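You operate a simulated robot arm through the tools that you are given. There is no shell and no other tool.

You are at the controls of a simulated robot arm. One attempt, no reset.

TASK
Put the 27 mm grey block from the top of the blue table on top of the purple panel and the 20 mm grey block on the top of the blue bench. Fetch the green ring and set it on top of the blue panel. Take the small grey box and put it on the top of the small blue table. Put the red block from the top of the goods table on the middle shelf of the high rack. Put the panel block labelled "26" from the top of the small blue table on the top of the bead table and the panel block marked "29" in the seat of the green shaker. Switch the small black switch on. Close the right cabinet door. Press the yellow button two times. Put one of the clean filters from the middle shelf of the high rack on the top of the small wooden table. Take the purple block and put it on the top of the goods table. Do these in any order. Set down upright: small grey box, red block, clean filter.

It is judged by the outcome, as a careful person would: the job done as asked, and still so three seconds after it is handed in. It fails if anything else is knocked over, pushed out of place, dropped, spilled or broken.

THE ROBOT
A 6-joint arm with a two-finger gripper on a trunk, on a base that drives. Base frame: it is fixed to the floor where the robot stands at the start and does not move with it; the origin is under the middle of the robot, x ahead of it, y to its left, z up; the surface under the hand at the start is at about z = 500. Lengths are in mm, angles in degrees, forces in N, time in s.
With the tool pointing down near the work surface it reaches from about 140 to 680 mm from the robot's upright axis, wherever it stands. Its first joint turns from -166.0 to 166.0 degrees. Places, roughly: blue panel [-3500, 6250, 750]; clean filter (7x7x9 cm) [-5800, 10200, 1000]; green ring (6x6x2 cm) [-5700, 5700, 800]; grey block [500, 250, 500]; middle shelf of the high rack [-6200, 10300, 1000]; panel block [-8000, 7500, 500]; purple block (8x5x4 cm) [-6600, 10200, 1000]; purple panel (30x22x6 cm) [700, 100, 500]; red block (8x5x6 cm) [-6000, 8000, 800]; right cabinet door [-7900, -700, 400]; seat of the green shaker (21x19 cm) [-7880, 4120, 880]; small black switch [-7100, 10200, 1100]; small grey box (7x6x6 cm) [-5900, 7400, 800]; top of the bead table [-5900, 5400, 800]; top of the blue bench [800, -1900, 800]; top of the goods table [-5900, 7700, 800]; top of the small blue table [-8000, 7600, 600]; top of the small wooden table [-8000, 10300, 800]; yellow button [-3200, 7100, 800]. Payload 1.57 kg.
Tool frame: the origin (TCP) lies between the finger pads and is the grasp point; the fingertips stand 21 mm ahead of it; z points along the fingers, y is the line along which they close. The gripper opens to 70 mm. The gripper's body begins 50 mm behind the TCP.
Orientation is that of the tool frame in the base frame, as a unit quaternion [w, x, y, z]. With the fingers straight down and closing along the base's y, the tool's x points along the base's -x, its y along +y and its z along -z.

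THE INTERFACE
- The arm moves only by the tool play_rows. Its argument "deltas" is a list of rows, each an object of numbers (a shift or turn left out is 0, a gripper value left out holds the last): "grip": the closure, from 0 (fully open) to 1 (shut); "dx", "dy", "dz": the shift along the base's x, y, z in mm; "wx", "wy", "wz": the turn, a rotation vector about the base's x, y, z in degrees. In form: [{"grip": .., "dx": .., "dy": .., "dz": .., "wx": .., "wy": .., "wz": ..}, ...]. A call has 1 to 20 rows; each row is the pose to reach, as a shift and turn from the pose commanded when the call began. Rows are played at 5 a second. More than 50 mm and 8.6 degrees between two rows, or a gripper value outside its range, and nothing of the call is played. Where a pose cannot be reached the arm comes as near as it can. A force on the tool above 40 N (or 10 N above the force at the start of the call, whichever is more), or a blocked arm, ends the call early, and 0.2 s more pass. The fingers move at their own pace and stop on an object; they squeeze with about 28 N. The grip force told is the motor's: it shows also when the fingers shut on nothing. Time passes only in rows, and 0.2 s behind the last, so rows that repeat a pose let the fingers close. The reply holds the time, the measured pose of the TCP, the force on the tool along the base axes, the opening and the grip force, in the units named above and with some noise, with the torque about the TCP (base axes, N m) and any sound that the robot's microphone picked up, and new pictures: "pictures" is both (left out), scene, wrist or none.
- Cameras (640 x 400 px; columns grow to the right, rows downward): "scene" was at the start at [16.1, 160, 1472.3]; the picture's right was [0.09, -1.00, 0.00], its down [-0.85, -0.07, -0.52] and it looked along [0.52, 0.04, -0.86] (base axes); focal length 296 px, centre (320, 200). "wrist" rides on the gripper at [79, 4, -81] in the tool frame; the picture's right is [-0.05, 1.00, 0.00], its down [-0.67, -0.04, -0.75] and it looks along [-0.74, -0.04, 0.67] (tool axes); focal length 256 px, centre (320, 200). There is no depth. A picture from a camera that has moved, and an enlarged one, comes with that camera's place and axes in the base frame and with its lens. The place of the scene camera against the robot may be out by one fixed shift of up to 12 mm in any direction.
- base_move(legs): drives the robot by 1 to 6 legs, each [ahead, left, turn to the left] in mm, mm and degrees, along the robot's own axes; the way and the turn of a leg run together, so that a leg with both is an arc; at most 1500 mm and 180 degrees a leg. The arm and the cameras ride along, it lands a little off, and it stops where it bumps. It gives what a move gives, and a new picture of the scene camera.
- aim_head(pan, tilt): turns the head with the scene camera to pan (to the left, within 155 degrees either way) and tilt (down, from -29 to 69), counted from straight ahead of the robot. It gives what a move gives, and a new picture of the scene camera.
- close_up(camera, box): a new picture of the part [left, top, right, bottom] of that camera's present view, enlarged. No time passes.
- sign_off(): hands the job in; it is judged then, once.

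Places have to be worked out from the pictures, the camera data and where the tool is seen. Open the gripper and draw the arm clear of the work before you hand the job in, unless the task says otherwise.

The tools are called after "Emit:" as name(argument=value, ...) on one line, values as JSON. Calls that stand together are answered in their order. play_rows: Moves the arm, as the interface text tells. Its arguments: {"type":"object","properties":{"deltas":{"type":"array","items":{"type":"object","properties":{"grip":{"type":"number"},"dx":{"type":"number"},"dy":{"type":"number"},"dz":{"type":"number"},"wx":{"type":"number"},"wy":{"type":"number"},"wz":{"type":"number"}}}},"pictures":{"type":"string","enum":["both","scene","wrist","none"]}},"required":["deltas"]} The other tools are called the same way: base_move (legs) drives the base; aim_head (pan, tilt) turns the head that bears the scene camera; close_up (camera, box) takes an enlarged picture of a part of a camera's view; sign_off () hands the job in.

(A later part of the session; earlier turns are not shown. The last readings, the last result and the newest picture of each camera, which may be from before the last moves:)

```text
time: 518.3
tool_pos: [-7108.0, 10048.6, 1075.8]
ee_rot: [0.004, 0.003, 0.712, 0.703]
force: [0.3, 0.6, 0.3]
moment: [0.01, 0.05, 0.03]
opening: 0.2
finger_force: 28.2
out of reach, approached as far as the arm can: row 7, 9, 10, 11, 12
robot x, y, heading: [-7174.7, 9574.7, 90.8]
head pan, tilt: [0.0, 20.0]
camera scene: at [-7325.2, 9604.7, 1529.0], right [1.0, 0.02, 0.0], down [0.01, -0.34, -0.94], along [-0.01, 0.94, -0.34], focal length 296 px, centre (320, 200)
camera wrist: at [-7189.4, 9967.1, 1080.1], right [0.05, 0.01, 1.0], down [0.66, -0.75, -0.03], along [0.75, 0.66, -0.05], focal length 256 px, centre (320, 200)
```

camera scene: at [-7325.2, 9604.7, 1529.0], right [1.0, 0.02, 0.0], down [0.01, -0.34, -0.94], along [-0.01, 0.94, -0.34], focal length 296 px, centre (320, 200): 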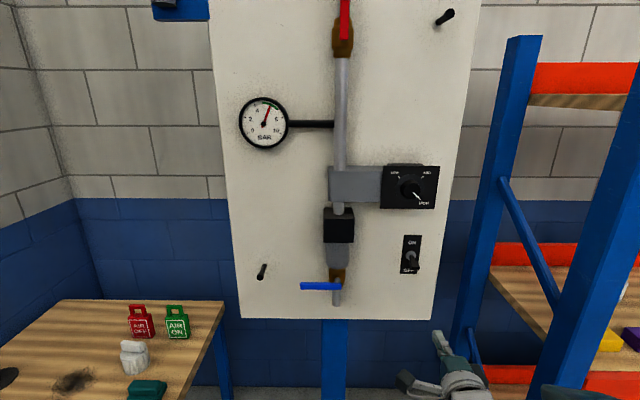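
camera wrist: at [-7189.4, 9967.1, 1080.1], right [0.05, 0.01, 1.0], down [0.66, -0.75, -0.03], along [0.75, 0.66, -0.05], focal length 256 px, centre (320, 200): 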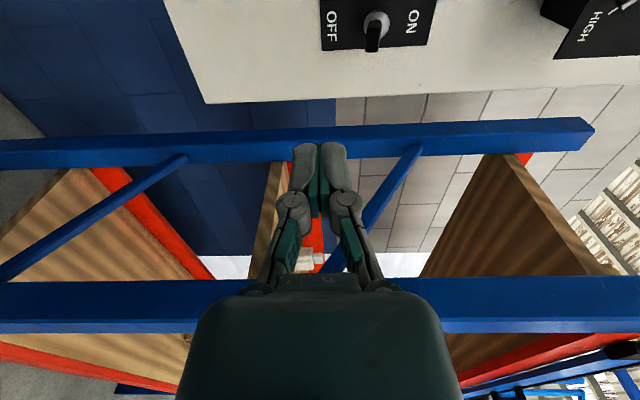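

Triangulated: switch pivot ≈ (−7106, 10286, 1131), lever tip ≈ (−7104, 10238, 1120). I move the closed fingers in beneath the lever at z≈1082, y≈10230.

Emit:
play_rows(deltas=[{"dx": 2, "dy": 40, "dz": 6}, {"dx": 4, "dy": 80, "dz": 6}, {"dx": 4, "dy": 120, "dz": 6}, {"dx": 4, "dy": 150, "dz": 6}, {"dx": 4, "dy": 168, "dz": 6}, {"dx": 4, "dy": 168, "dz": 6}])

Emit:
close_up(camera="scene", box=[340, 200, 500, 320])

```text
time: 519.7
tool_pos: [-7088.0, 10215.1, 1085.8]
ee_rot: [-0.001, 0.0, 0.713, 0.701]
force: [-0.1, 0.9, -0.3]
moment: [0.01, -0.01, -0.04]
opening: 0.1
finger_force: 28.6
out of reach, approached as far as the arm can: row 1, 2, 3, 4, 5, 6
robot x, y, heading: [-7178.9, 9575.7, 90.7]
head pan, tilt: [0.0, 20.0]
camera scene: at [-7325.2, 9605.5, 1529.0], right [1.0, 0.02, 0.0], down [0.01, -0.34, -0.94], along [-0.01, 0.94, -0.34], focal length 296 px, centre (320, 200)
camera wrist: at [-7167.5, 10133.5, 1090.3], right [0.05, 0.02, 1.0], down [0.67, -0.74, -0.02], along [0.74, 0.67, -0.05], focal length 256 px, centre (320, 200)
```

scene: 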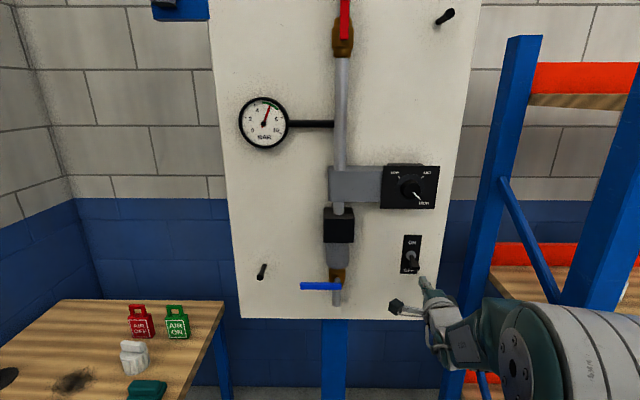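
wrist: 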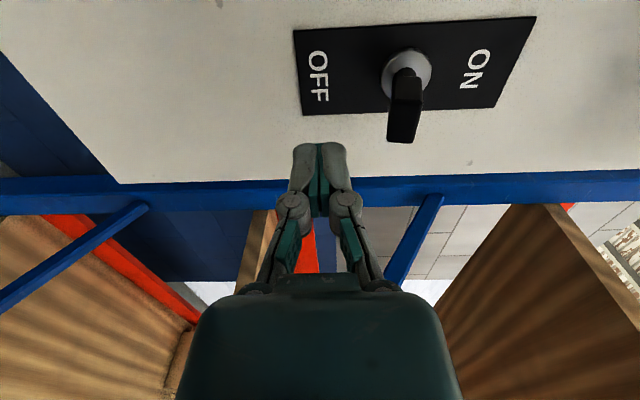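

```text
3.33 times, centred on (420, 260) of scene
camera zoom: at [-7325.2, 9605.5, 1529.0], right [1.0, 0.02, 0.0], down [0.01, -0.34, -0.94], along [-0.01, 0.94, -0.34], focal length 985 px, centre (-13, 0)
```

zoom: 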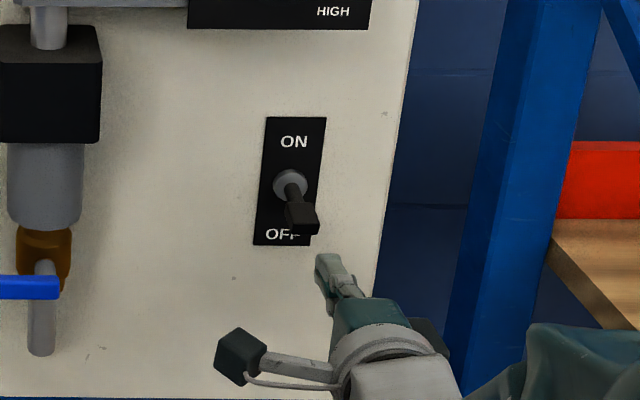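

Better triangulation: pivot (−7115, 10261, 1127), lever tip (−7110, 10228, 1120). My fingers are 22 mm too far right and the arm is at a limit here. I'll back off, shift the base 200 mm right, and bring the hand left relative to it.

Emit:
base_move(legs=[[-160, 0, -0.7], [0, -205, 0]])

Emit:
play_rows(deltas=[{"dx": -40}, {"dx": -80}, {"dx": -120}, {"dx": -160}, {"dx": -200}, {"dx": -225}, {"dx": -225}])

```text
time: 522.3
tool_pos: [-6877.8, 10055.2, 1085.7]
ee_rot: [0.005, 0.004, 0.713, 0.701]
force: [0.1, 0.8, -0.5]
moment: [-0.01, 0.01, 0.01]
opening: 0.0
finger_force: 28.1
robot x, y, heading: [-6971.9, 9415.1, 90.0]
head pan, tilt: [0.0, 20.0]
camera scene: at [-7127.3, 9449.2, 1528.2], right [1.0, 0.0, 0.01], down [0.01, -0.34, -0.94], along [0.0, 0.94, -0.34], focal length 296 px, centre (320, 200)
```

scene: 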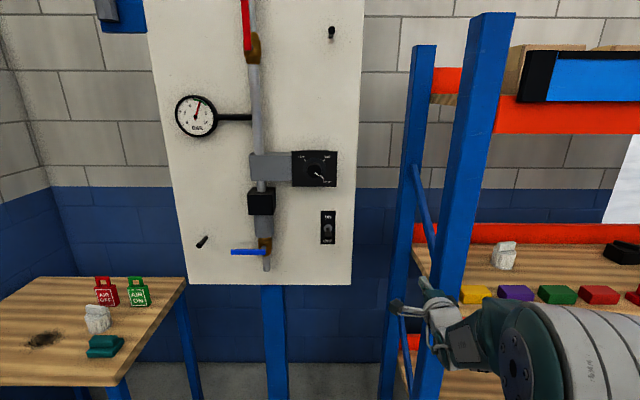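

```text
time: 523.9
tool_pos: [-6964.2, 10071.7, 1117.8]
ee_rot: [-0.041, -0.039, 0.722, 0.69]
force: [0.6, -0.5, 0.2]
moment: [0.01, 0.02, 0.0]
opening: 0.0
finger_force: 28.3
out of reach, approached as far as the arm can: row 1, 2, 3, 4, 5, 6, 7
robot x, y, heading: [-6972.7, 9414.6, 90.1]
head pan, tilt: [0.0, 20.0]
camera scene: at [-7120.8, 9449.2, 1528.9], right [1.0, 0.0, 0.0], down [0.0, -0.34, -0.94], along [0.0, 0.94, -0.34], focal length 296 px, centre (320, 200)
camera wrist: at [-7034.1, 9982.9, 1125.4], right [0.05, 0.05, 1.0], down [0.75, -0.67, -0.01], along [0.66, 0.74, -0.07], focal length 256 px, centre (320, 200)
```

scene: 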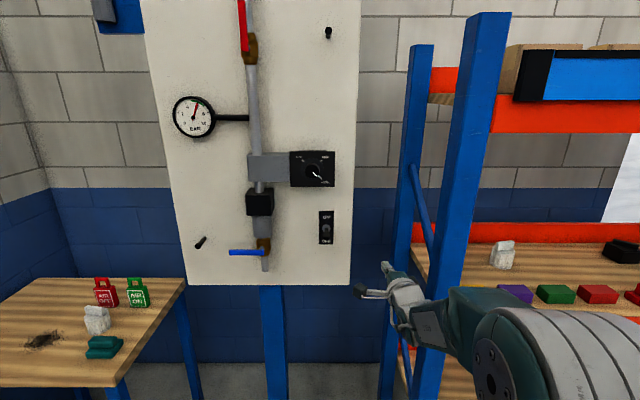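
wrist: 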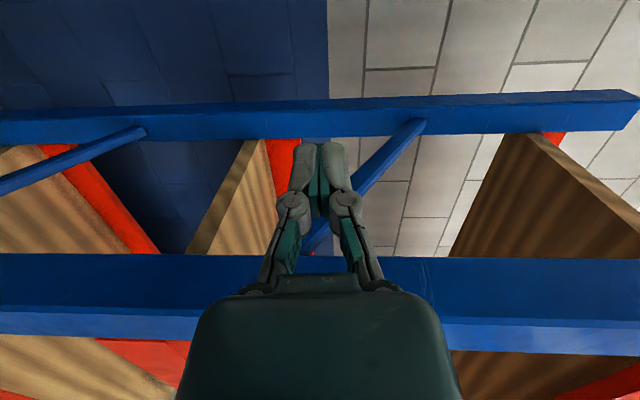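

The fully horizontal posture has a dead band. I'll use a 55° tilt instead: rotate back and move left to x≈−7110, keeping outside the board.

Emit:
play_rows(deltas=[{"dx": -25, "dy": -3, "dz": -6, "wx": -5.4, "wy": -0.4, "wz": -1}, {"dx": -50, "dy": -5, "dz": -12, "wx": -10.8, "wy": -0.7, "wz": -2.1}, {"dx": -75, "dy": -7, "dz": -18, "wx": -16.2, "wy": -1.1, "wz": -3.1}, {"dx": -100, "dy": -9, "dz": -24, "wx": -21.6, "wy": -1.4, "wz": -4.1}, {"dx": -125, "dy": -11, "dz": -30, "wx": -27, "wy": -1.8, "wz": -5.2}, {"dx": -146, "dy": -12, "dz": -33, "wx": -32.3, "wy": -2.1, "wz": -6.2}, {"dx": -146, "dy": -12, "dz": -33, "wx": -32.3, "wy": -2.1, "wz": -6.2}])

```text
time: 525.5
tool_pos: [-7115.4, 10059.7, 1085.3]
ee_rot: [0.0, 0.0, 0.886, 0.463]
force: [0.9, 0.1, 0.7]
moment: [0.0, -0.03, -0.02]
opening: 0.1
finger_force: 28.3
out of reach, approached as far as the arm can: row 1, 2, 3, 4, 5
robot x, y, heading: [-6973.0, 9416.0, 90.1]
head pan, tilt: [0.0, 20.0]
camera scene: at [-7121.6, 9449.1, 1528.8], right [1.0, 0.0, 0.0], down [0.0, -0.34, -0.94], along [0.0, 0.94, -0.34], focal length 296 px, centre (320, 200)
camera wrist: at [-7194.6, 9994.7, 1134.7], right [0.05, 0.57, 0.82], down [0.67, -0.63, 0.4], along [0.74, 0.52, -0.41], focal length 256 px, centre (320, 200)
```

scene: 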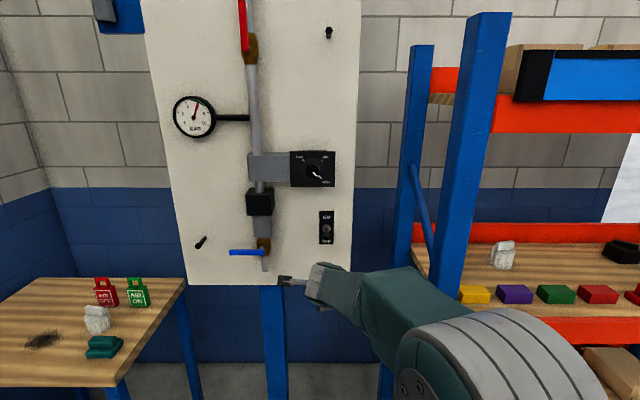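
wrist: 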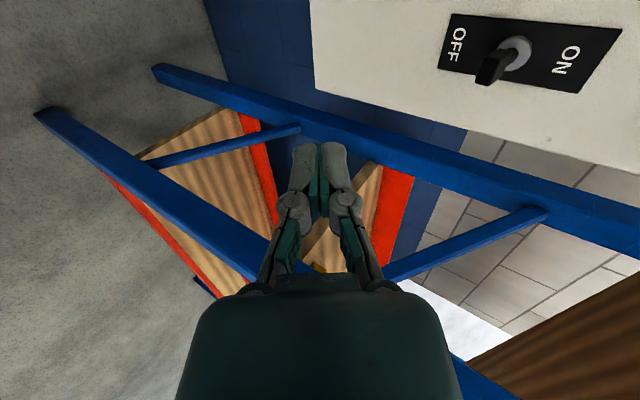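

The lever estimate is confirmed (tip ≈ (−7109, 10228, 1121)). I drive the base ahead 120 mm.

Emit:
base_move(legs=[[120, 0, 0]])

Emit:
close_up(camera="wrist", box=[0, 0, 640, 400])

```text
time: 526.8
tool_pos: [-7117.5, 10177.8, 1085.6]
ee_rot: [-0.002, -0.002, 0.886, 0.464]
force: [-0.1, 0.3, 0.1]
moment: [-0.03, 0.02, 0.02]
opening: 0.1
finger_force: 27.4
robot x, y, heading: [-6976.2, 9537.0, 90.6]
head pan, tilt: [0.0, 20.0]
camera scene: at [-7122.0, 9568.3, 1528.8], right [1.0, 0.0, 0.0], down [0.0, -0.34, -0.94], along [0.0, 0.94, -0.34], focal length 296 px, centre (320, 200)
```

scene: 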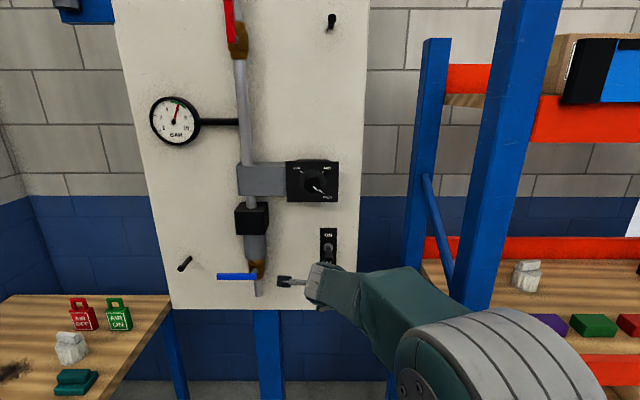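

```text
1.00 times, centred on (320, 200) of wrist (not enlarged: the box is as wide or as high as the picture)
camera zoom: at [-7198.0, 10113.6, 1134.5], right [0.05, 0.57, 0.82], down [0.67, -0.63, 0.4], along [0.74, 0.53, -0.41], focal length 256 px, centre (320, 200)
```

zoom: 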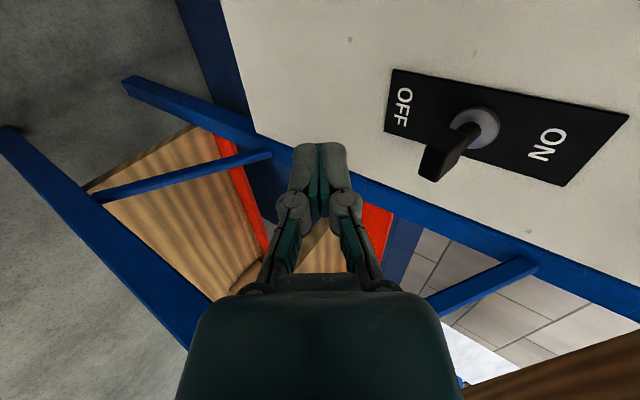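

Lever tip refined to (−7106, 10233, 1120). I move the finger beneath it, then push upward in small steps.

Emit:
play_rows(deltas=[{"dx": 5, "dy": 22, "dz": -1}, {"dx": 10, "dy": 44, "dz": -1}, {"dx": 10, "dy": 44, "dz": -1}], pictures="wrist")

```text
time: 527.6
tool_pos: [-7108.1, 10223.2, 1083.7]
ee_rot: [-0.001, -0.001, 0.886, 0.463]
force: [0.0, 0.4, 0.5]
moment: [-0.01, -0.03, 0.0]
opening: 0.0
finger_force: 27.6
robot x, y, heading: [-6968.7, 9536.5, 90.4]
head pan, tilt: [0.0, 20.0]
camera wrist: at [-7187.2, 10157.7, 1132.6], right [0.05, 0.57, 0.82], down [0.67, -0.63, 0.4], along [0.74, 0.53, -0.41], focal length 256 px, centre (320, 200)
```

wrist: 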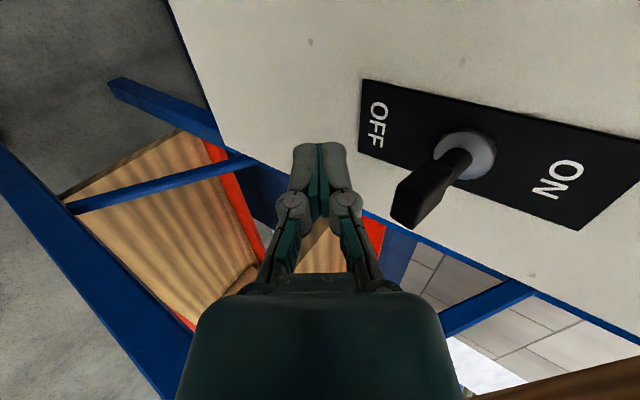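

The lever lies straight above the finger. I push up step by step.

Emit:
play_rows(deltas=[{"dz": 8}, {"dz": 16}, {"dz": 22}, {"dz": 27}, {"dz": 32}, {"dz": 37}, {"dz": 42}, {"dz": 47}, {"dz": 52}, {"dz": 57}, {"dz": 57}])

Emit:
close_up(camera="scene", box=[280, 210, 400, 310])

```text
time: 529.4
tool_pos: [-7106.8, 10217.0, 1124.3]
ee_rot: [0.003, -0.001, 0.891, 0.454]
force: [-0.9, -4.5, -4.4]
moment: [-0.02, -0.05, 0.01]
opening: 0.0
finger_force: 27.6
robot x, y, heading: [-6972.6, 9535.5, 90.1]
head pan, tilt: [0.0, 20.0]
heard: click
stopped in row 9: the force on the tool passed its limit at 44 N (the readings are from after the stop); the commanded pose is now the measured one
camera scene: at [-7122.1, 9568.2, 1528.8], right [1.0, 0.0, 0.0], down [0.0, -0.34, -0.94], along [0.0, 0.94, -0.34], focal length 296 px, centre (320, 200)
camera wrist: at [-7187.4, 10154.6, 1174.0], right [0.05, 0.59, 0.81], down [0.66, -0.62, 0.41], along [0.75, 0.52, -0.42], focal length 256 px, centre (320, 200)
```

scene: 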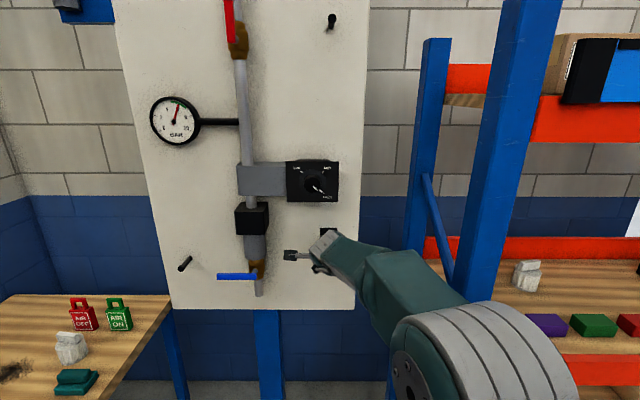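
wrist: 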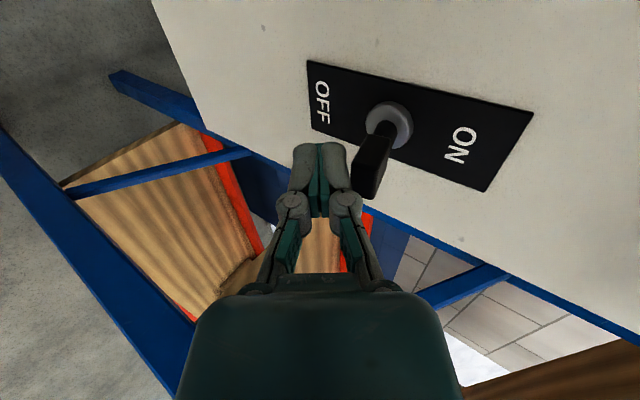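

```text
4.00 times, centred on (340, 260) of scene
camera zoom: at [-7122.1, 9568.2, 1528.8], right [1.0, 0.0, 0.0], down [0.0, -0.34, -0.94], along [0.0, 0.94, -0.34], focal length 1182 px, centre (240, -40)
```

zoom: 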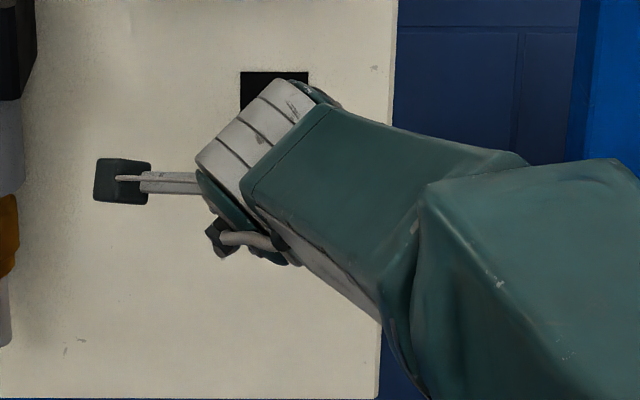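

A click was heard and the lever has swung toward ON. I lower and back off to verify.

Emit:
play_rows(deltas=[{"dy": -3, "dz": -12}, {"dy": -6, "dz": -30}, {"dy": -40, "dz": -35}, {"dy": -80, "dz": -35}, {"dy": -120, "dz": -35}])

Emit:
base_move(legs=[[-200, 0, 0]])

Emit:
close_up(camera="scene", box=[280, 190, 380, 270])

```text
time: 530.6
tool_pos: [-7106.9, 10098.8, 1090.7]
ee_rot: [0.002, -0.001, 0.89, 0.455]
force: [-0.2, 0.4, 0.2]
moment: [0.0, 0.01, 0.03]
opening: 0.0
finger_force: 27.8
robot x, y, heading: [-6972.6, 9535.5, 90.1]
head pan, tilt: [0.0, 20.0]
camera scene: at [-7121.5, 9567.5, 1528.9], right [1.0, 0.0, 0.0], down [0.0, -0.34, -0.94], along [0.0, 0.94, -0.34], focal length 296 px, centre (320, 200)
camera wrist: at [-7187.4, 10034.9, 1140.7], right [0.05, 0.58, 0.81], down [0.66, -0.62, 0.41], along [0.75, 0.52, -0.42], focal length 256 px, centre (320, 200)
```

scene: 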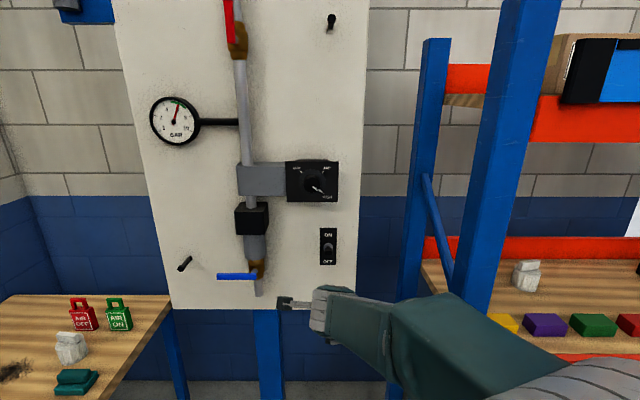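
wrist: 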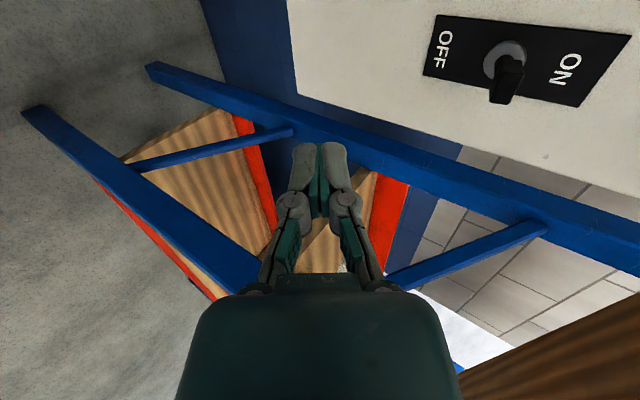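

```text
time: 532.2
tool_pos: [-7103.9, 9901.3, 1089.8]
ee_rot: [0.004, 0.0, 0.89, 0.455]
force: [0.6, 0.3, -0.3]
moment: [0.02, -0.01, 0.0]
opening: 0.0
finger_force: 28.1
robot x, y, heading: [-6971.4, 9333.0, 90.1]
head pan, tilt: [0.0, 20.0]
camera scene: at [-7121.1, 9369.3, 1528.9], right [1.0, 0.0, 0.0], down [0.0, -0.34, -0.94], along [0.0, 0.94, -0.34], focal length 296 px, centre (320, 200)
```

scene: 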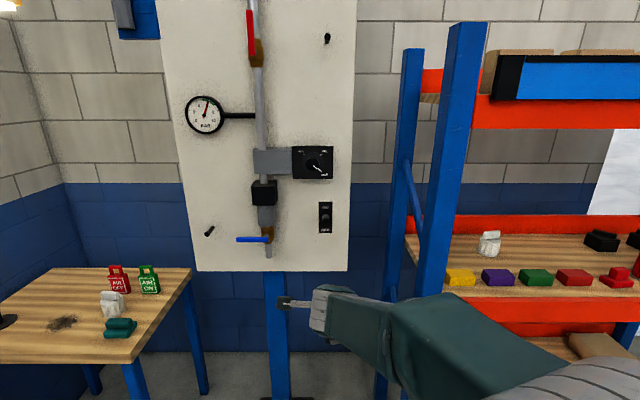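

```text
5.00 times, centred on (330, 230) of scene
camera zoom: at [-7121.1, 9369.3, 1528.9], right [1.0, 0.0, 0.0], down [0.0, -0.34, -0.94], along [0.0, 0.94, -0.34], focal length 1478 px, centre (270, 50)
```

zoom: 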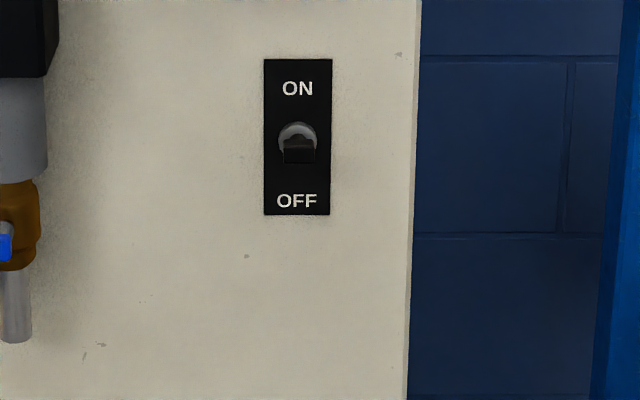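

The switch is ON. Now I return the tool to pointing down and tuck in before going for the purple block.

Emit:
play_rows(deltas=[{"dx": 16, "dy": -35, "wx": -6.8}, {"dx": 32, "dy": -70, "wx": -13.5}, {"dx": 48, "dy": -105, "wx": -20.3}, {"dx": 64, "dy": -140, "wx": -27}, {"dx": 80, "dy": -175, "wx": -33.8}, {"dx": 96, "dy": -210, "wx": -40.5}, {"dx": 112, "dy": -245, "wx": -47.3}, {"dx": 130, "dy": -280, "wx": -54}, {"grip": 0, "dx": 130, "dy": -280, "wx": -54, "dz": 30}], pictures="none")

Emit:
base_move(legs=[[0, -405, 0], [370, 0, 0]])

Emit:
aim_head(pan=0, tilt=45)

```text
time: 534.2
tool_pos: [-6974.7, 9626.1, 1092.5]
ee_rot: [0.128, 0.0, 0.991, 0.035]
force: [-0.5, 0.0, 1.0]
moment: [-0.02, -0.02, 0.01]
opening: 68.4
finger_force: 0.1
out of reach, approached as far as the arm can: row 4, 5, 6, 7, 8, 9
robot x, y, heading: [-6970.5, 9335.4, 89.9]
head pan, tilt: [0.0, 20.0]
```

```text
time: 538.8
tool_pos: [-6565.4, 9996.0, 1092.9]
ee_rot: [0.127, -0.005, 0.991, 0.037]
force: [0.1, -0.4, 0.1]
moment: [0.0, 0.02, -0.01]
opening: 70.0
finger_force: 0.1
robot x, y, heading: [-6557.4, 9700.0, 90.5]
head pan, tilt: [0.0, 20.0]
camera scene: at [-6707.7, 9737.2, 1529.0], right [1.0, 0.01, 0.0], down [0.0, -0.34, -0.94], along [-0.01, 0.94, -0.34], focal length 296 px, centre (320, 200)
```

scene: 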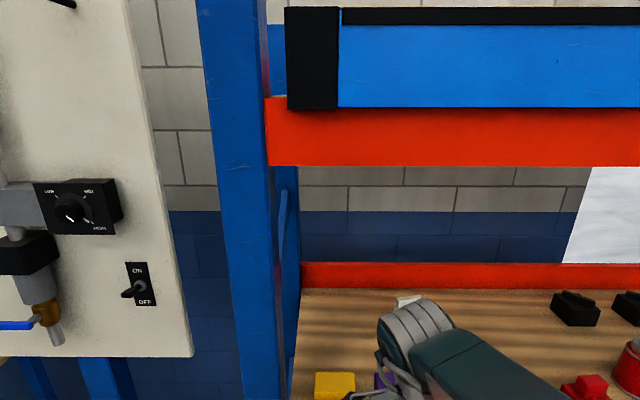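

```text
time: 539.6
tool_pos: [-6565.2, 9996.9, 1092.4]
ee_rot: [0.127, -0.005, 0.991, 0.037]
force: [-0.7, -0.1, 0.5]
moment: [0.01, 0.0, 0.02]
opening: 70.1
finger_force: 0.2
robot x, y, heading: [-6560.5, 9704.2, 90.3]
head pan, tilt: [0.0, 45.0]
camera scene: at [-6708.1, 9725.4, 1490.4], right [1.0, 0.01, 0.0], down [0.01, -0.71, -0.71], along [-0.01, 0.71, -0.71], focal length 296 px, centre (320, 200)
```

scene: 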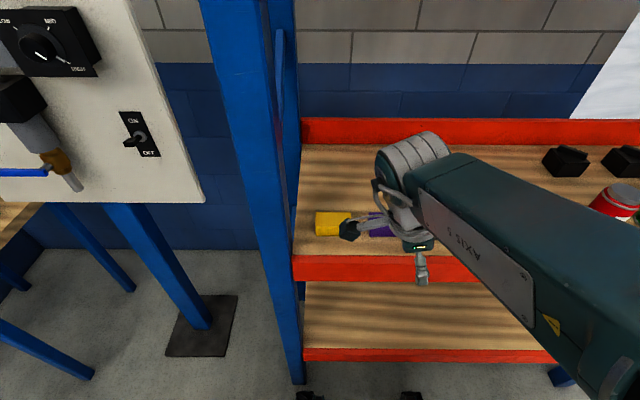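

The tool is tilted 14.6° after that move (a joint-limit side effect). I try to level it here.

Emit:
play_rows(deltas=[{"wx": -1.4, "wy": 4.9}, {"wx": -2.8, "wy": 9.8}, {"wx": -4.2, "wy": 14.6}, {"wx": -4.2, "wy": 14.6}])

```text
time: 540.6
tool_pos: [-6565.9, 9996.1, 1092.0]
ee_rot: [0.128, -0.006, 0.991, 0.038]
force: [0.4, -0.9, -0.3]
moment: [-0.01, 0.02, -0.04]
opening: 70.1
finger_force: 0.1
out of reach, approached as far as the arm can: row 1, 2, 3, 4
robot x, y, heading: [-6561.0, 9706.7, 90.5]
head pan, tilt: [0.0, 45.0]
camera scene: at [-6708.2, 9725.4, 1490.3], right [1.0, 0.01, 0.0], down [0.01, -0.71, -0.71], along [-0.01, 0.71, -0.71], focal length 296 px, centre (320, 200)
camera wrist: at [-6663.3, 9994.6, 1150.9], right [0.03, 1.0, 0.09], down [0.46, -0.09, 0.88], along [0.89, 0.01, -0.46], focal length 256 px, centre (320, 200)
```

scene: 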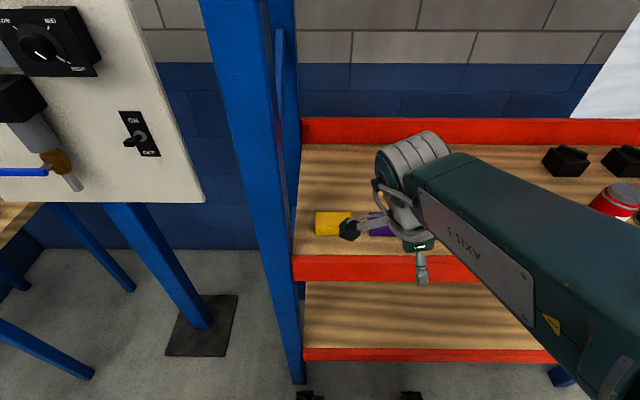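
wrist: 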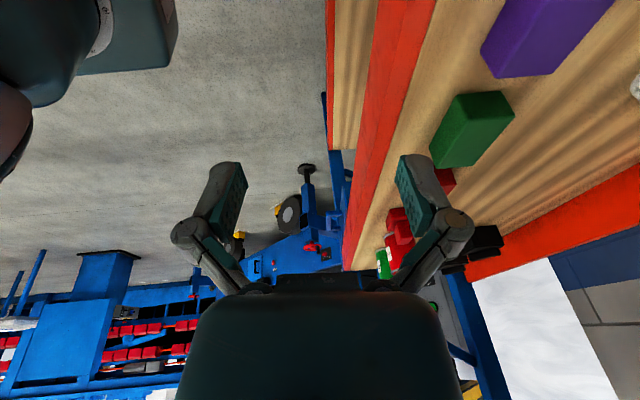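

The wrist has ended up in a flipped configuration at a joint limit. I'll back the base away from the rack into open floor, then unwind it: swing the tool to the right, then up-forward in the arm's plane, and finally pitch straight down.

Emit:
base_move(legs=[[-400, 0, 0]])

Emit:
play_rows(deltas=[{"dx": 9, "dy": 15, "dz": 14, "wx": 5.4, "wy": -4, "wz": 1.1}, {"dx": 17, "dy": 31, "dz": 28, "wx": 10.8, "wy": -7.9, "wz": 2.2}, {"dx": 26, "dy": 46, "dz": 43, "wx": 16.1, "wy": -11.9, "wz": 3.3}, {"dx": 35, "dy": 62, "dz": 57, "wx": 21.5, "wy": -15.9, "wz": 4.4}, {"dx": 43, "dy": 78, "dz": 71, "wx": 26.9, "wy": -19.8, "wz": 5.4}, {"dx": 52, "dy": 93, "dz": 85, "wx": 32.3, "wy": -23.8, "wz": 6.5}, {"dx": 60, "dy": 108, "dz": 100, "wx": 37.6, "wy": -27.7, "wz": 7.6}, {"dx": 69, "dy": 124, "dz": 114, "wx": 43, "wy": -31.7, "wz": 8.7}, {"dx": 69, "dy": 124, "dz": 114, "wx": 43, "wy": -31.7, "wz": 8.7}])

```text
time: 543.1
tool_pos: [-6561.7, 9602.6, 1093.0]
ee_rot: [0.127, -0.007, 0.991, 0.038]
force: [0.1, -0.4, 0.1]
moment: [0.0, -0.02, 0.0]
opening: 70.0
finger_force: 0.0
robot x, y, heading: [-6556.8, 9305.7, 90.6]
head pan, tilt: [0.0, 45.0]
camera scene: at [-6704.0, 9330.2, 1490.3], right [1.0, 0.01, 0.0], down [0.01, -0.71, -0.71], along [-0.01, 0.71, -0.71], focal length 296 px, centre (320, 200)
```

scene: 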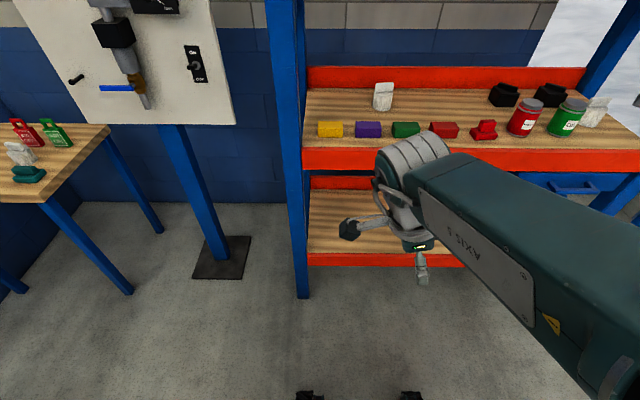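

```text
time: 545.1
tool_pos: [-6494.1, 9726.8, 1206.8]
ee_rot: [0.377, -0.044, 0.834, 0.4]
force: [-0.4, 0.7, 0.1]
moment: [-0.02, 0.01, -0.01]
opening: 69.9
finger_force: 0.1
robot x, y, heading: [-6555.8, 9313.5, 90.8]
head pan, tilt: [0.0, 45.0]
camera scene: at [-6703.9, 9330.3, 1490.3], right [1.0, 0.01, 0.0], down [0.01, -0.71, -0.71], along [-0.01, 0.71, -0.71], focal length 296 px, centre (320, 200)
camera wrist: at [-6600.5, 9690.1, 1189.0], right [-0.34, 0.66, 0.67], down [0.04, -0.7, 0.72], along [0.94, 0.27, 0.2], focal length 256 px, centre (320, 200)
```

scene: 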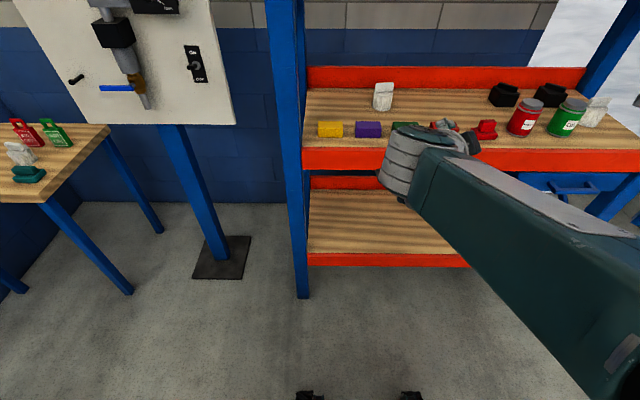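
wrist: 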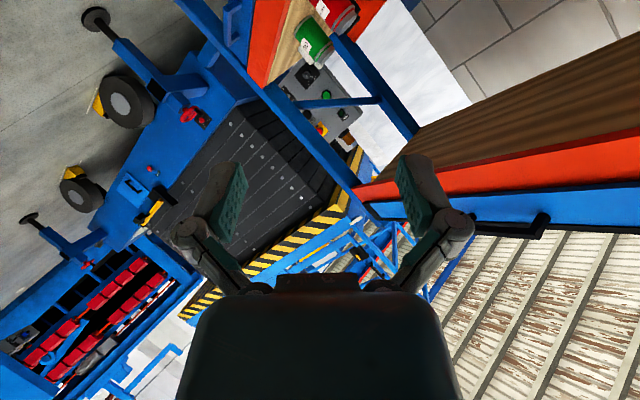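

It works as predicted: no limit hit and the forearm rolled back. Next: swing the tool up-forward into the arm's plane.

Emit:
play_rows(deltas=[{"dx": -20, "dy": 10, "dz": 5, "wx": 1.9, "wy": 1.7, "wz": 5.9}, {"dx": -41, "dy": 18, "dz": 10, "wx": 3.8, "wy": 3.5, "wz": 11.8}, {"dx": -61, "dy": 25, "dz": 14, "wx": 5.6, "wy": 5.2, "wz": 17.6}, {"dx": -82, "dy": 32, "dz": 19, "wx": 7.5, "wy": 6.9, "wz": 23.5}, {"dx": -102, "dy": 38, "dz": 24, "wx": 9.4, "wy": 8.7, "wz": 29.4}, {"dx": -123, "dy": 43, "dz": 29, "wx": 11.3, "wy": 10.4, "wz": 35.3}, {"dx": -143, "dy": 46, "dz": 34, "wx": 13.1, "wy": 12.1, "wz": 41.1}, {"dx": -164, "dy": 47, "dz": 38, "wx": 15, "wy": 13.9, "wz": 47}, {"dx": -184, "dy": 47, "dz": 43, "wx": 16.9, "wy": 15.6, "wz": 52.9}, {"dx": -184, "dy": 47, "dz": 43, "wx": 16.9, "wy": 15.6, "wz": 52.9}])

```text
time: 547.3
tool_pos: [-6678.8, 9774.3, 1249.8]
ee_rot: [0.047, -0.298, 0.706, 0.641]
force: [-0.2, -0.4, 0.1]
moment: [0.04, 0.0, -0.01]
opening: 69.9
finger_force: 0.0
out of reach, approached as far as the arm can: row 8, 9
robot x, y, heading: [-6554.7, 9305.2, 90.9]
head pan, tilt: [0.0, 45.0]
camera scene: at [-6704.2, 9330.3, 1490.3], right [1.0, 0.01, 0.0], down [0.01, -0.71, -0.71], along [-0.01, 0.71, -0.71], focal length 296 px, centre (320, 200)
camera wrist: at [-6720.6, 9669.1, 1231.7], right [-0.44, 0.02, 0.9], down [0.8, -0.46, 0.4], along [0.42, 0.89, 0.18], focal length 256 px, centre (320, 200)
```

scene: 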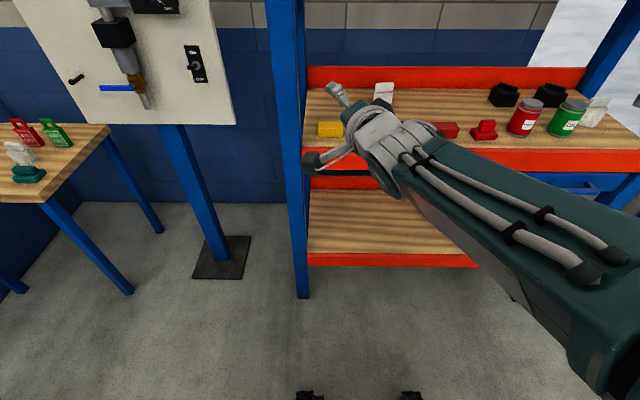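
wrist: 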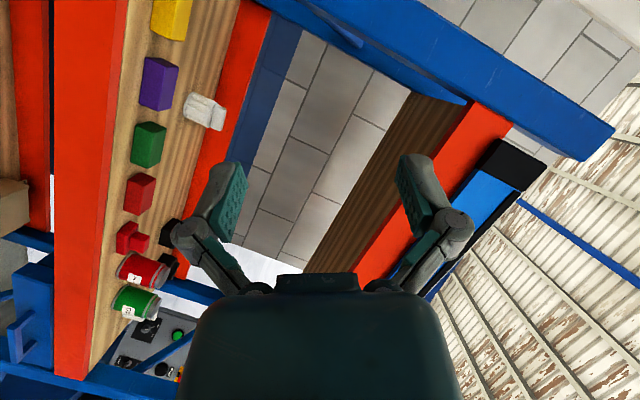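

Forearm roll is back to normal (hoses on top). Now I pitch the tool straight down within the arm's plane.

Emit:
play_rows(deltas=[{"dx": 2.1, "dy": -6.5, "dz": -27, "wx": -7.58, "wy": -2.56}, {"dx": 5.5, "dy": -16.3, "dz": -52.9, "wx": -15.16, "wy": -5.12}, {"dx": 10, "dy": -29.6, "dz": -77, "wx": -22.7, "wy": -7.7}, {"dx": 15.5, "dy": -45.9, "dz": -99, "wx": -30.3, "wy": -10.2}, {"dx": 21.9, "dy": -64.8, "dz": -118.4, "wx": -37.9, "wy": -12.8}, {"dx": 29.2, "dy": -86.2, "dz": -134.8, "wx": -45.5, "wy": -15.4}, {"dx": 37.1, "dy": -109.5, "dz": -147.9, "wx": -53.1, "wy": -17.9}, {"dx": 45.5, "dy": -134.4, "dz": -157.4, "wx": -60.6, "wy": -20.5}, {"dx": 54.3, "dy": -160.3, "dz": -163.2, "wx": -68.2, "wy": -23}, {"dx": 63.2, "dy": -186.6, "dz": -165.2, "wx": -75.8, "wy": -25.6}, {"dx": 63.2, "dy": -186.6, "dz": -165.2, "wx": -75.8, "wy": -25.6}])

```text
time: 549.9
tool_pos: [-6474.4, 9517.8, 1018.0]
ee_rot: [-0.056, -0.443, 0.888, 0.108]
force: [0.4, 0.1, -0.2]
moment: [0.02, 0.0, 0.03]
opening: 69.8
finger_force: 0.0
out of reach, approached as far as the arm can: row 1, 2, 3, 4, 5, 6, 7, 8, 9, 10, 11
robot x, y, heading: [-6556.2, 9311.3, 90.6]
head pan, tilt: [0.0, 45.0]
stopped in row 11: the arm was blocked; the commanded pose is now the measured one
camera scene: at [-6703.6, 9329.9, 1490.3], right [1.0, 0.01, 0.0], down [0.01, -0.71, -0.71], along [-0.01, 0.71, -0.71], focal length 296 px, centre (320, 200)
camera wrist: at [-6510.4, 9445.5, 1097.8], right [-0.74, 0.63, 0.24], down [0.57, 0.4, 0.71], along [0.35, 0.67, -0.66], focal length 256 px, centre (320, 200)
```

scene: 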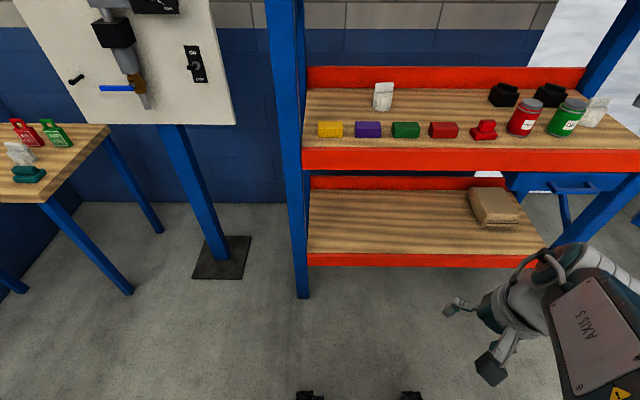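
wrist: 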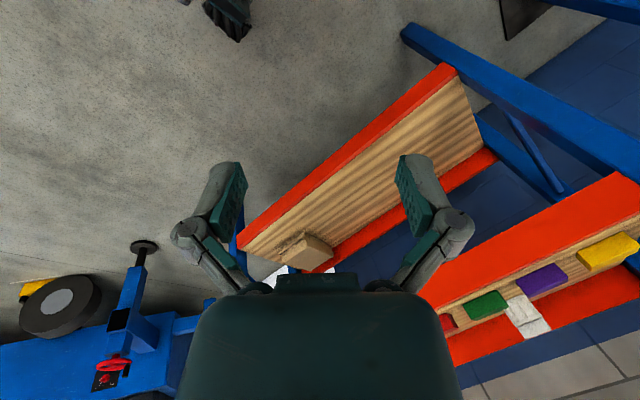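

The tool passed the singular direction on the other side; the arm plane is simply the direction from the robot's axis to the wrist. I'll unwind via the left this time and bring the wrist dead ahead, so the final pitch-down is exactly in plane.

Emit:
play_rows(deltas=[{"dx": -27, "dy": 21, "dz": 22, "wx": 3.4, "wy": 5}, {"dx": -53, "dy": 42, "dz": 43, "wx": 6.8, "wy": 10}, {"dx": -80, "dy": 63, "dz": 65, "wx": 10.3, "wy": 15, "wz": 0.1}, {"dx": -106, "dy": 84, "dz": 86, "wx": 13.7, "wy": 20, "wz": 0.2}, {"dx": -133, "dy": 104, "dz": 108, "wx": 17.1, "wy": 25, "wz": 0.2}, {"dx": -159, "dy": 125, "dz": 129, "wx": 20.5, "wy": 30, "wz": 0.3}, {"dx": -186, "dy": 146, "dz": 151, "wx": 24, "wy": 35, "wz": 0.3}, {"dx": -212, "dy": 167, "dz": 172, "wx": 27.4, "wy": 40, "wz": 0.4}, {"dx": -239, "dy": 188, "dz": 194, "wx": 30.8, "wy": 45, "wz": 0.4}, {"dx": -239, "dy": 188, "dz": 194, "wx": 30.8, "wy": 45, "wz": 0.4}])

```text
time: 552.1
tool_pos: [-6713.0, 9709.7, 1206.0]
ee_rot: [-0.273, -0.368, 0.738, 0.496]
force: [0.3, -0.5, -1.3]
moment: [0.0, 0.01, 0.02]
opening: 69.9
finger_force: 0.2
out of reach, approached as far as the arm can: row 1, 2, 3, 4, 5, 6, 7, 8, 9, 10
robot x, y, heading: [-6555.5, 9312.0, 90.9]
head pan, tilt: [0.0, 45.0]
camera scene: at [-6704.1, 9330.4, 1490.3], right [1.0, 0.01, 0.0], down [0.01, -0.71, -0.71], along [-0.01, 0.71, -0.71], focal length 296 px, centre (320, 200)
camera wrist: at [-6698.0, 9602.7, 1241.7], right [-0.24, 0.28, 0.93], down [0.97, 0.14, 0.21], along [-0.07, 0.95, -0.3], focal length 256 px, centre (320, 200)
```

scene: 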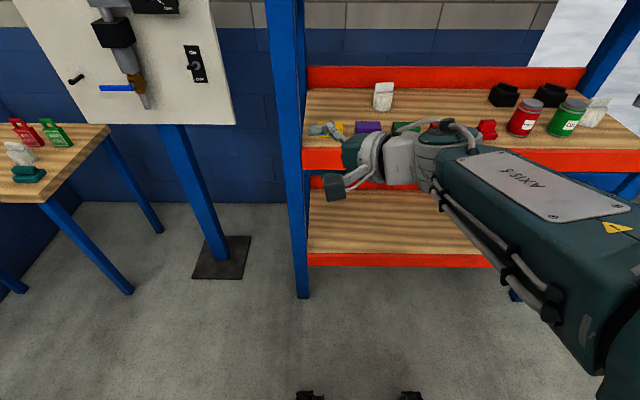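
wrist: 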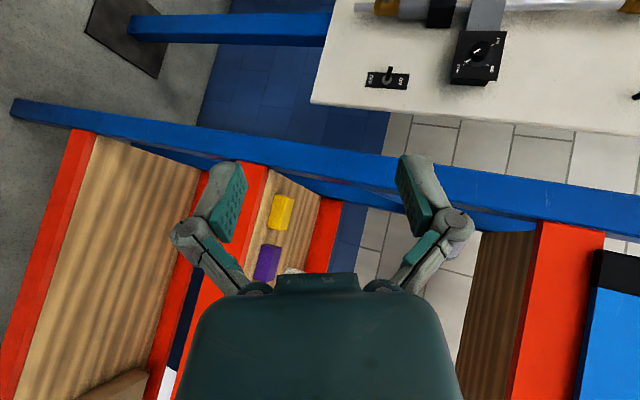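

Nearly at the commanded pose. Next I swing the tool up-forward to dead ahead (slightly above horizontal).

Emit:
play_rows(deltas=[{"dx": 14, "dy": 18, "dz": 12, "wx": 3.5, "wy": 1.1, "wz": -5.8}, {"dx": 30, "dy": 34, "dz": 24, "wx": 7.1, "wy": 2.2, "wz": -11.7}, {"dx": 47, "dy": 49, "dz": 36, "wx": 10.6, "wy": 3.2, "wz": -17.5}, {"dx": 64, "dy": 61, "dz": 48, "wx": 14.1, "wy": 4.3, "wz": -23.4}, {"dx": 82, "dy": 71, "dz": 60, "wx": 17.7, "wy": 5.4, "wz": -29.2}, {"dx": 99, "dy": 79, "dz": 72, "wx": 21.2, "wy": 6.5, "wz": -35.1}, {"dx": 116, "dy": 85, "dz": 84, "wx": 24.7, "wy": 7.5, "wz": -40.9}, {"dx": 133, "dy": 89, "dz": 96, "wx": 28.3, "wy": 8.6, "wz": -46.8}, {"dx": 150, "dy": 92, "dz": 108, "wx": 31.8, "wy": 9.7, "wz": -52.6}, {"dx": 150, "dy": 92, "dz": 108, "wx": 31.8, "wy": 9.7, "wz": -52.6}])

```text
time: 554.3
tool_pos: [-6561.9, 9800.6, 1316.5]
ee_rot: [0.02, -0.024, 0.642, 0.766]
force: [1.1, 0.1, 0.1]
moment: [0.0, 0.02, -0.02]
opening: 70.0
finger_force: 0.1
robot x, y, heading: [-6557.0, 9309.9, 90.5]
head pan, tilt: [0.0, 45.0]
camera scene: at [-6703.8, 9330.4, 1490.3], right [1.0, 0.01, 0.0], down [0.01, -0.71, -0.71], along [-0.01, 0.71, -0.71], focal length 296 px, centre (320, 200)
camera wrist: at [-6640.5, 9719.1, 1300.1], right [-0.01, -0.18, 0.98], down [0.68, -0.73, -0.12], along [0.74, 0.66, 0.12], focal length 256 px, centre (320, 200)
```

scene: 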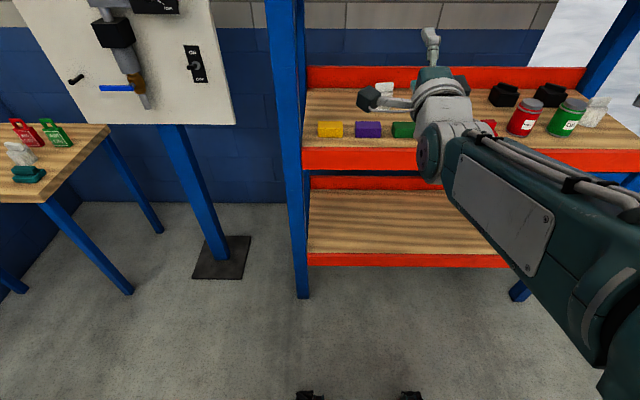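
wrist: 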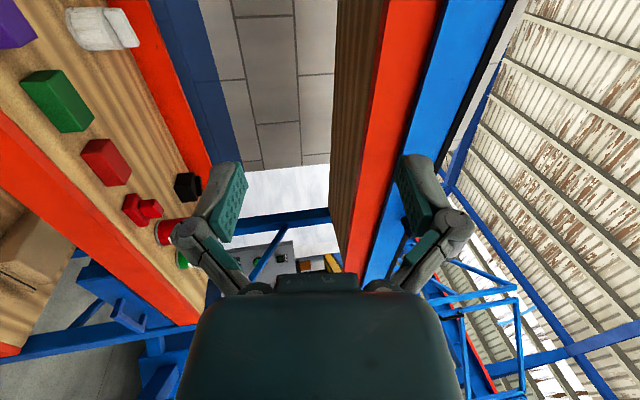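

The forearm is back in its normal roll and the wrist is dead ahead. Now I pitch straight down in plane.

Emit:
play_rows(deltas=[{"dy": 2.8, "dz": -26.7, "wx": -7.69, "wy": -0.1}, {"dy": 2.1, "dz": -53.6, "wx": -15.38, "wy": -0.2}, {"dy": -2.2, "dz": -80, "wx": -23.07, "wy": -0.3}, {"dy": -10, "dz": -105.7, "wx": -30.76, "wy": -0.3}, {"dy": -21.2, "dz": -130.1, "wx": -38.45, "wy": -0.4}, {"dy": -35.5, "dz": -152.8, "wx": -46.14, "wy": -0.5}, {"dx": 1, "dy": -52.7, "dz": -173.3, "wx": -53.83, "wy": -0.6}, {"dx": 1, "dy": -72.5, "dz": -191.4, "wx": -61.52, "wy": -0.7}, {"dx": 1, "dy": -94.6, "dz": -206.6, "wx": -69.21, "wy": -0.8}, {"dx": 1, "dy": -118.5, "dz": -218.8, "wx": -76.9, "wy": -0.9}, {"dx": 2, "dy": -143.9, "dz": -227.6, "wx": -84.59, "wy": -1}, {"dx": 2, "dy": -170.1, "dz": -233, "wx": -92.28, "wy": -1}, {"dx": 2, "dy": -197, "dz": -234.8, "wx": -100, "wy": -1.1}, {"dx": 2, "dy": -197, "dz": -234.8, "wx": -100, "wy": -1.1}])

```text
time: 557.3
tool_pos: [-6558.2, 9601.1, 1080.4]
ee_rot: [-0.001, -0.037, 0.999, 0.0]
force: [-0.2, -0.1, 0.5]
moment: [-0.01, -0.01, 0.01]
opening: 69.7
finger_force: 0.1
robot x, y, heading: [-6553.6, 9313.8, 90.6]
head pan, tilt: [0.0, 45.0]
camera scene: at [-6703.8, 9330.2, 1490.3], right [1.0, 0.01, 0.0], down [0.01, -0.71, -0.71], along [-0.01, 0.71, -0.71], focal length 296 px, centre (320, 200)
camera wrist: at [-6638.1, 9599.6, 1160.3], right [-0.02, 1.0, 0.0], down [0.67, 0.01, 0.74], along [0.74, 0.01, -0.67], focal length 256 px, centre (320, 200)
```

scene: 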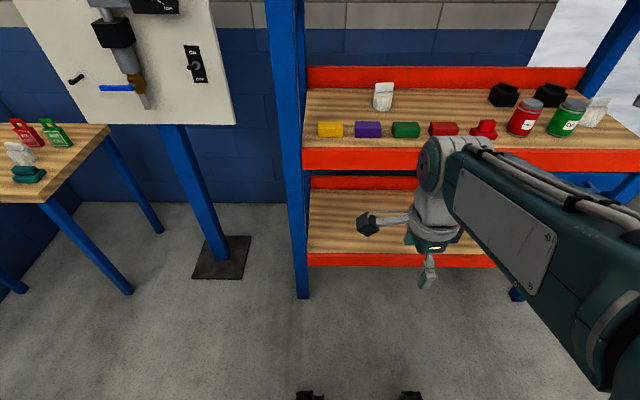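
wrist: 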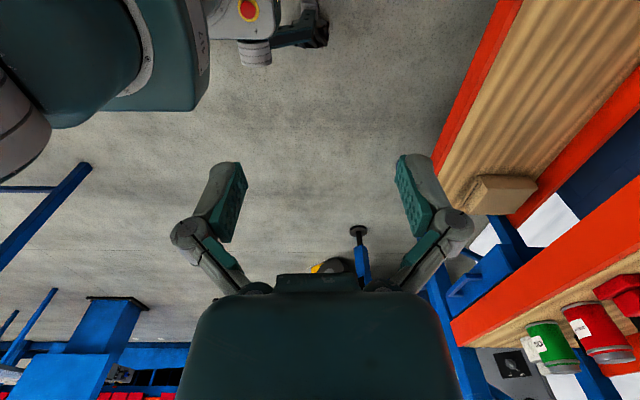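

The arm is back to normal. Now I drive up to the rack again for the purple block.

Emit:
base_move(legs=[[390, 10, -0.6]])

Emit:
play_rows(deltas=[{"dy": 45, "dz": 10}, {"dy": 90, "dz": 20}, {"dy": 135, "dz": 20}, {"dy": 165, "dz": 20}, {"dy": 165, "dz": 20}])

```text
time: 559.8
tool_pos: [-6565.4, 9997.4, 1079.9]
ee_rot: [0.0, -0.029, 1.0, 0.0]
force: [0.4, 0.1, 0.1]
moment: [0.01, 0.01, 0.01]
opening: 70.0
finger_force: 0.1
robot x, y, heading: [-6566.9, 9706.2, 89.6]
head pan, tilt: [0.0, 45.0]
camera scene: at [-6715.4, 9727.8, 1490.3], right [1.0, 0.0, 0.0], down [0.0, -0.71, -0.71], along [0.0, 0.71, -0.71], focal length 296 px, centre (320, 200)
```

scene: 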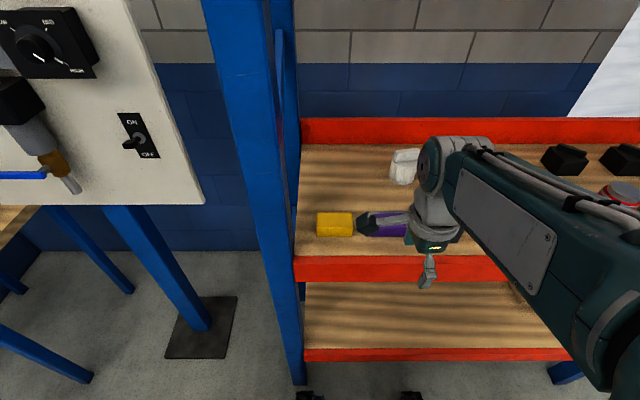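

```text
time: 561.0
tool_pos: [-6565.1, 10163.3, 1100.0]
ee_rot: [0.001, -0.029, 1.0, 0.0]
force: [-0.5, 0.4, -0.6]
moment: [0.0, -0.03, -0.03]
opening: 70.0
finger_force: 0.0
robot x, y, heading: [-6568.0, 9706.5, 89.6]
head pan, tilt: [0.0, 45.0]
camera scene: at [-6715.4, 9728.9, 1490.3], right [1.0, 0.0, 0.0], down [0.0, -0.71, -0.71], along [0.0, 0.71, -0.71], focal length 296 px, centre (320, 200)
camera wrist: at [-6645.6, 10162.4, 1180.6], right [0.0, 1.0, 0.0], down [0.67, 0.0, 0.74], along [0.74, 0.0, -0.67], focal length 256 px, centre (320, 200)
```

scene: 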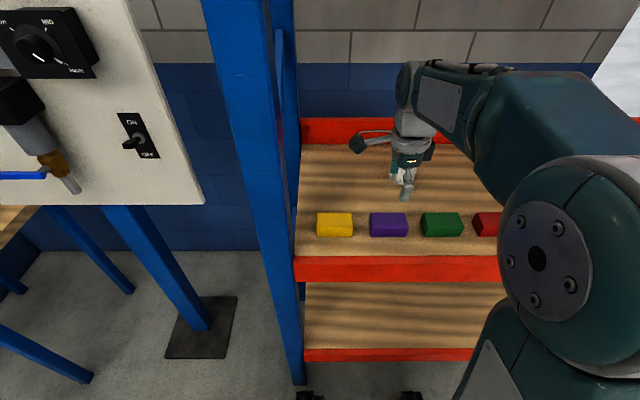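
wrist: 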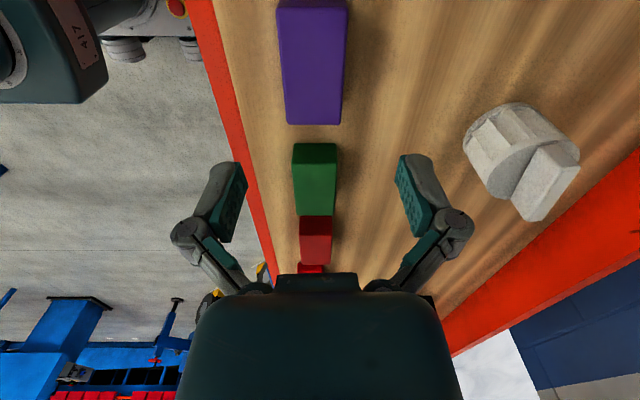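

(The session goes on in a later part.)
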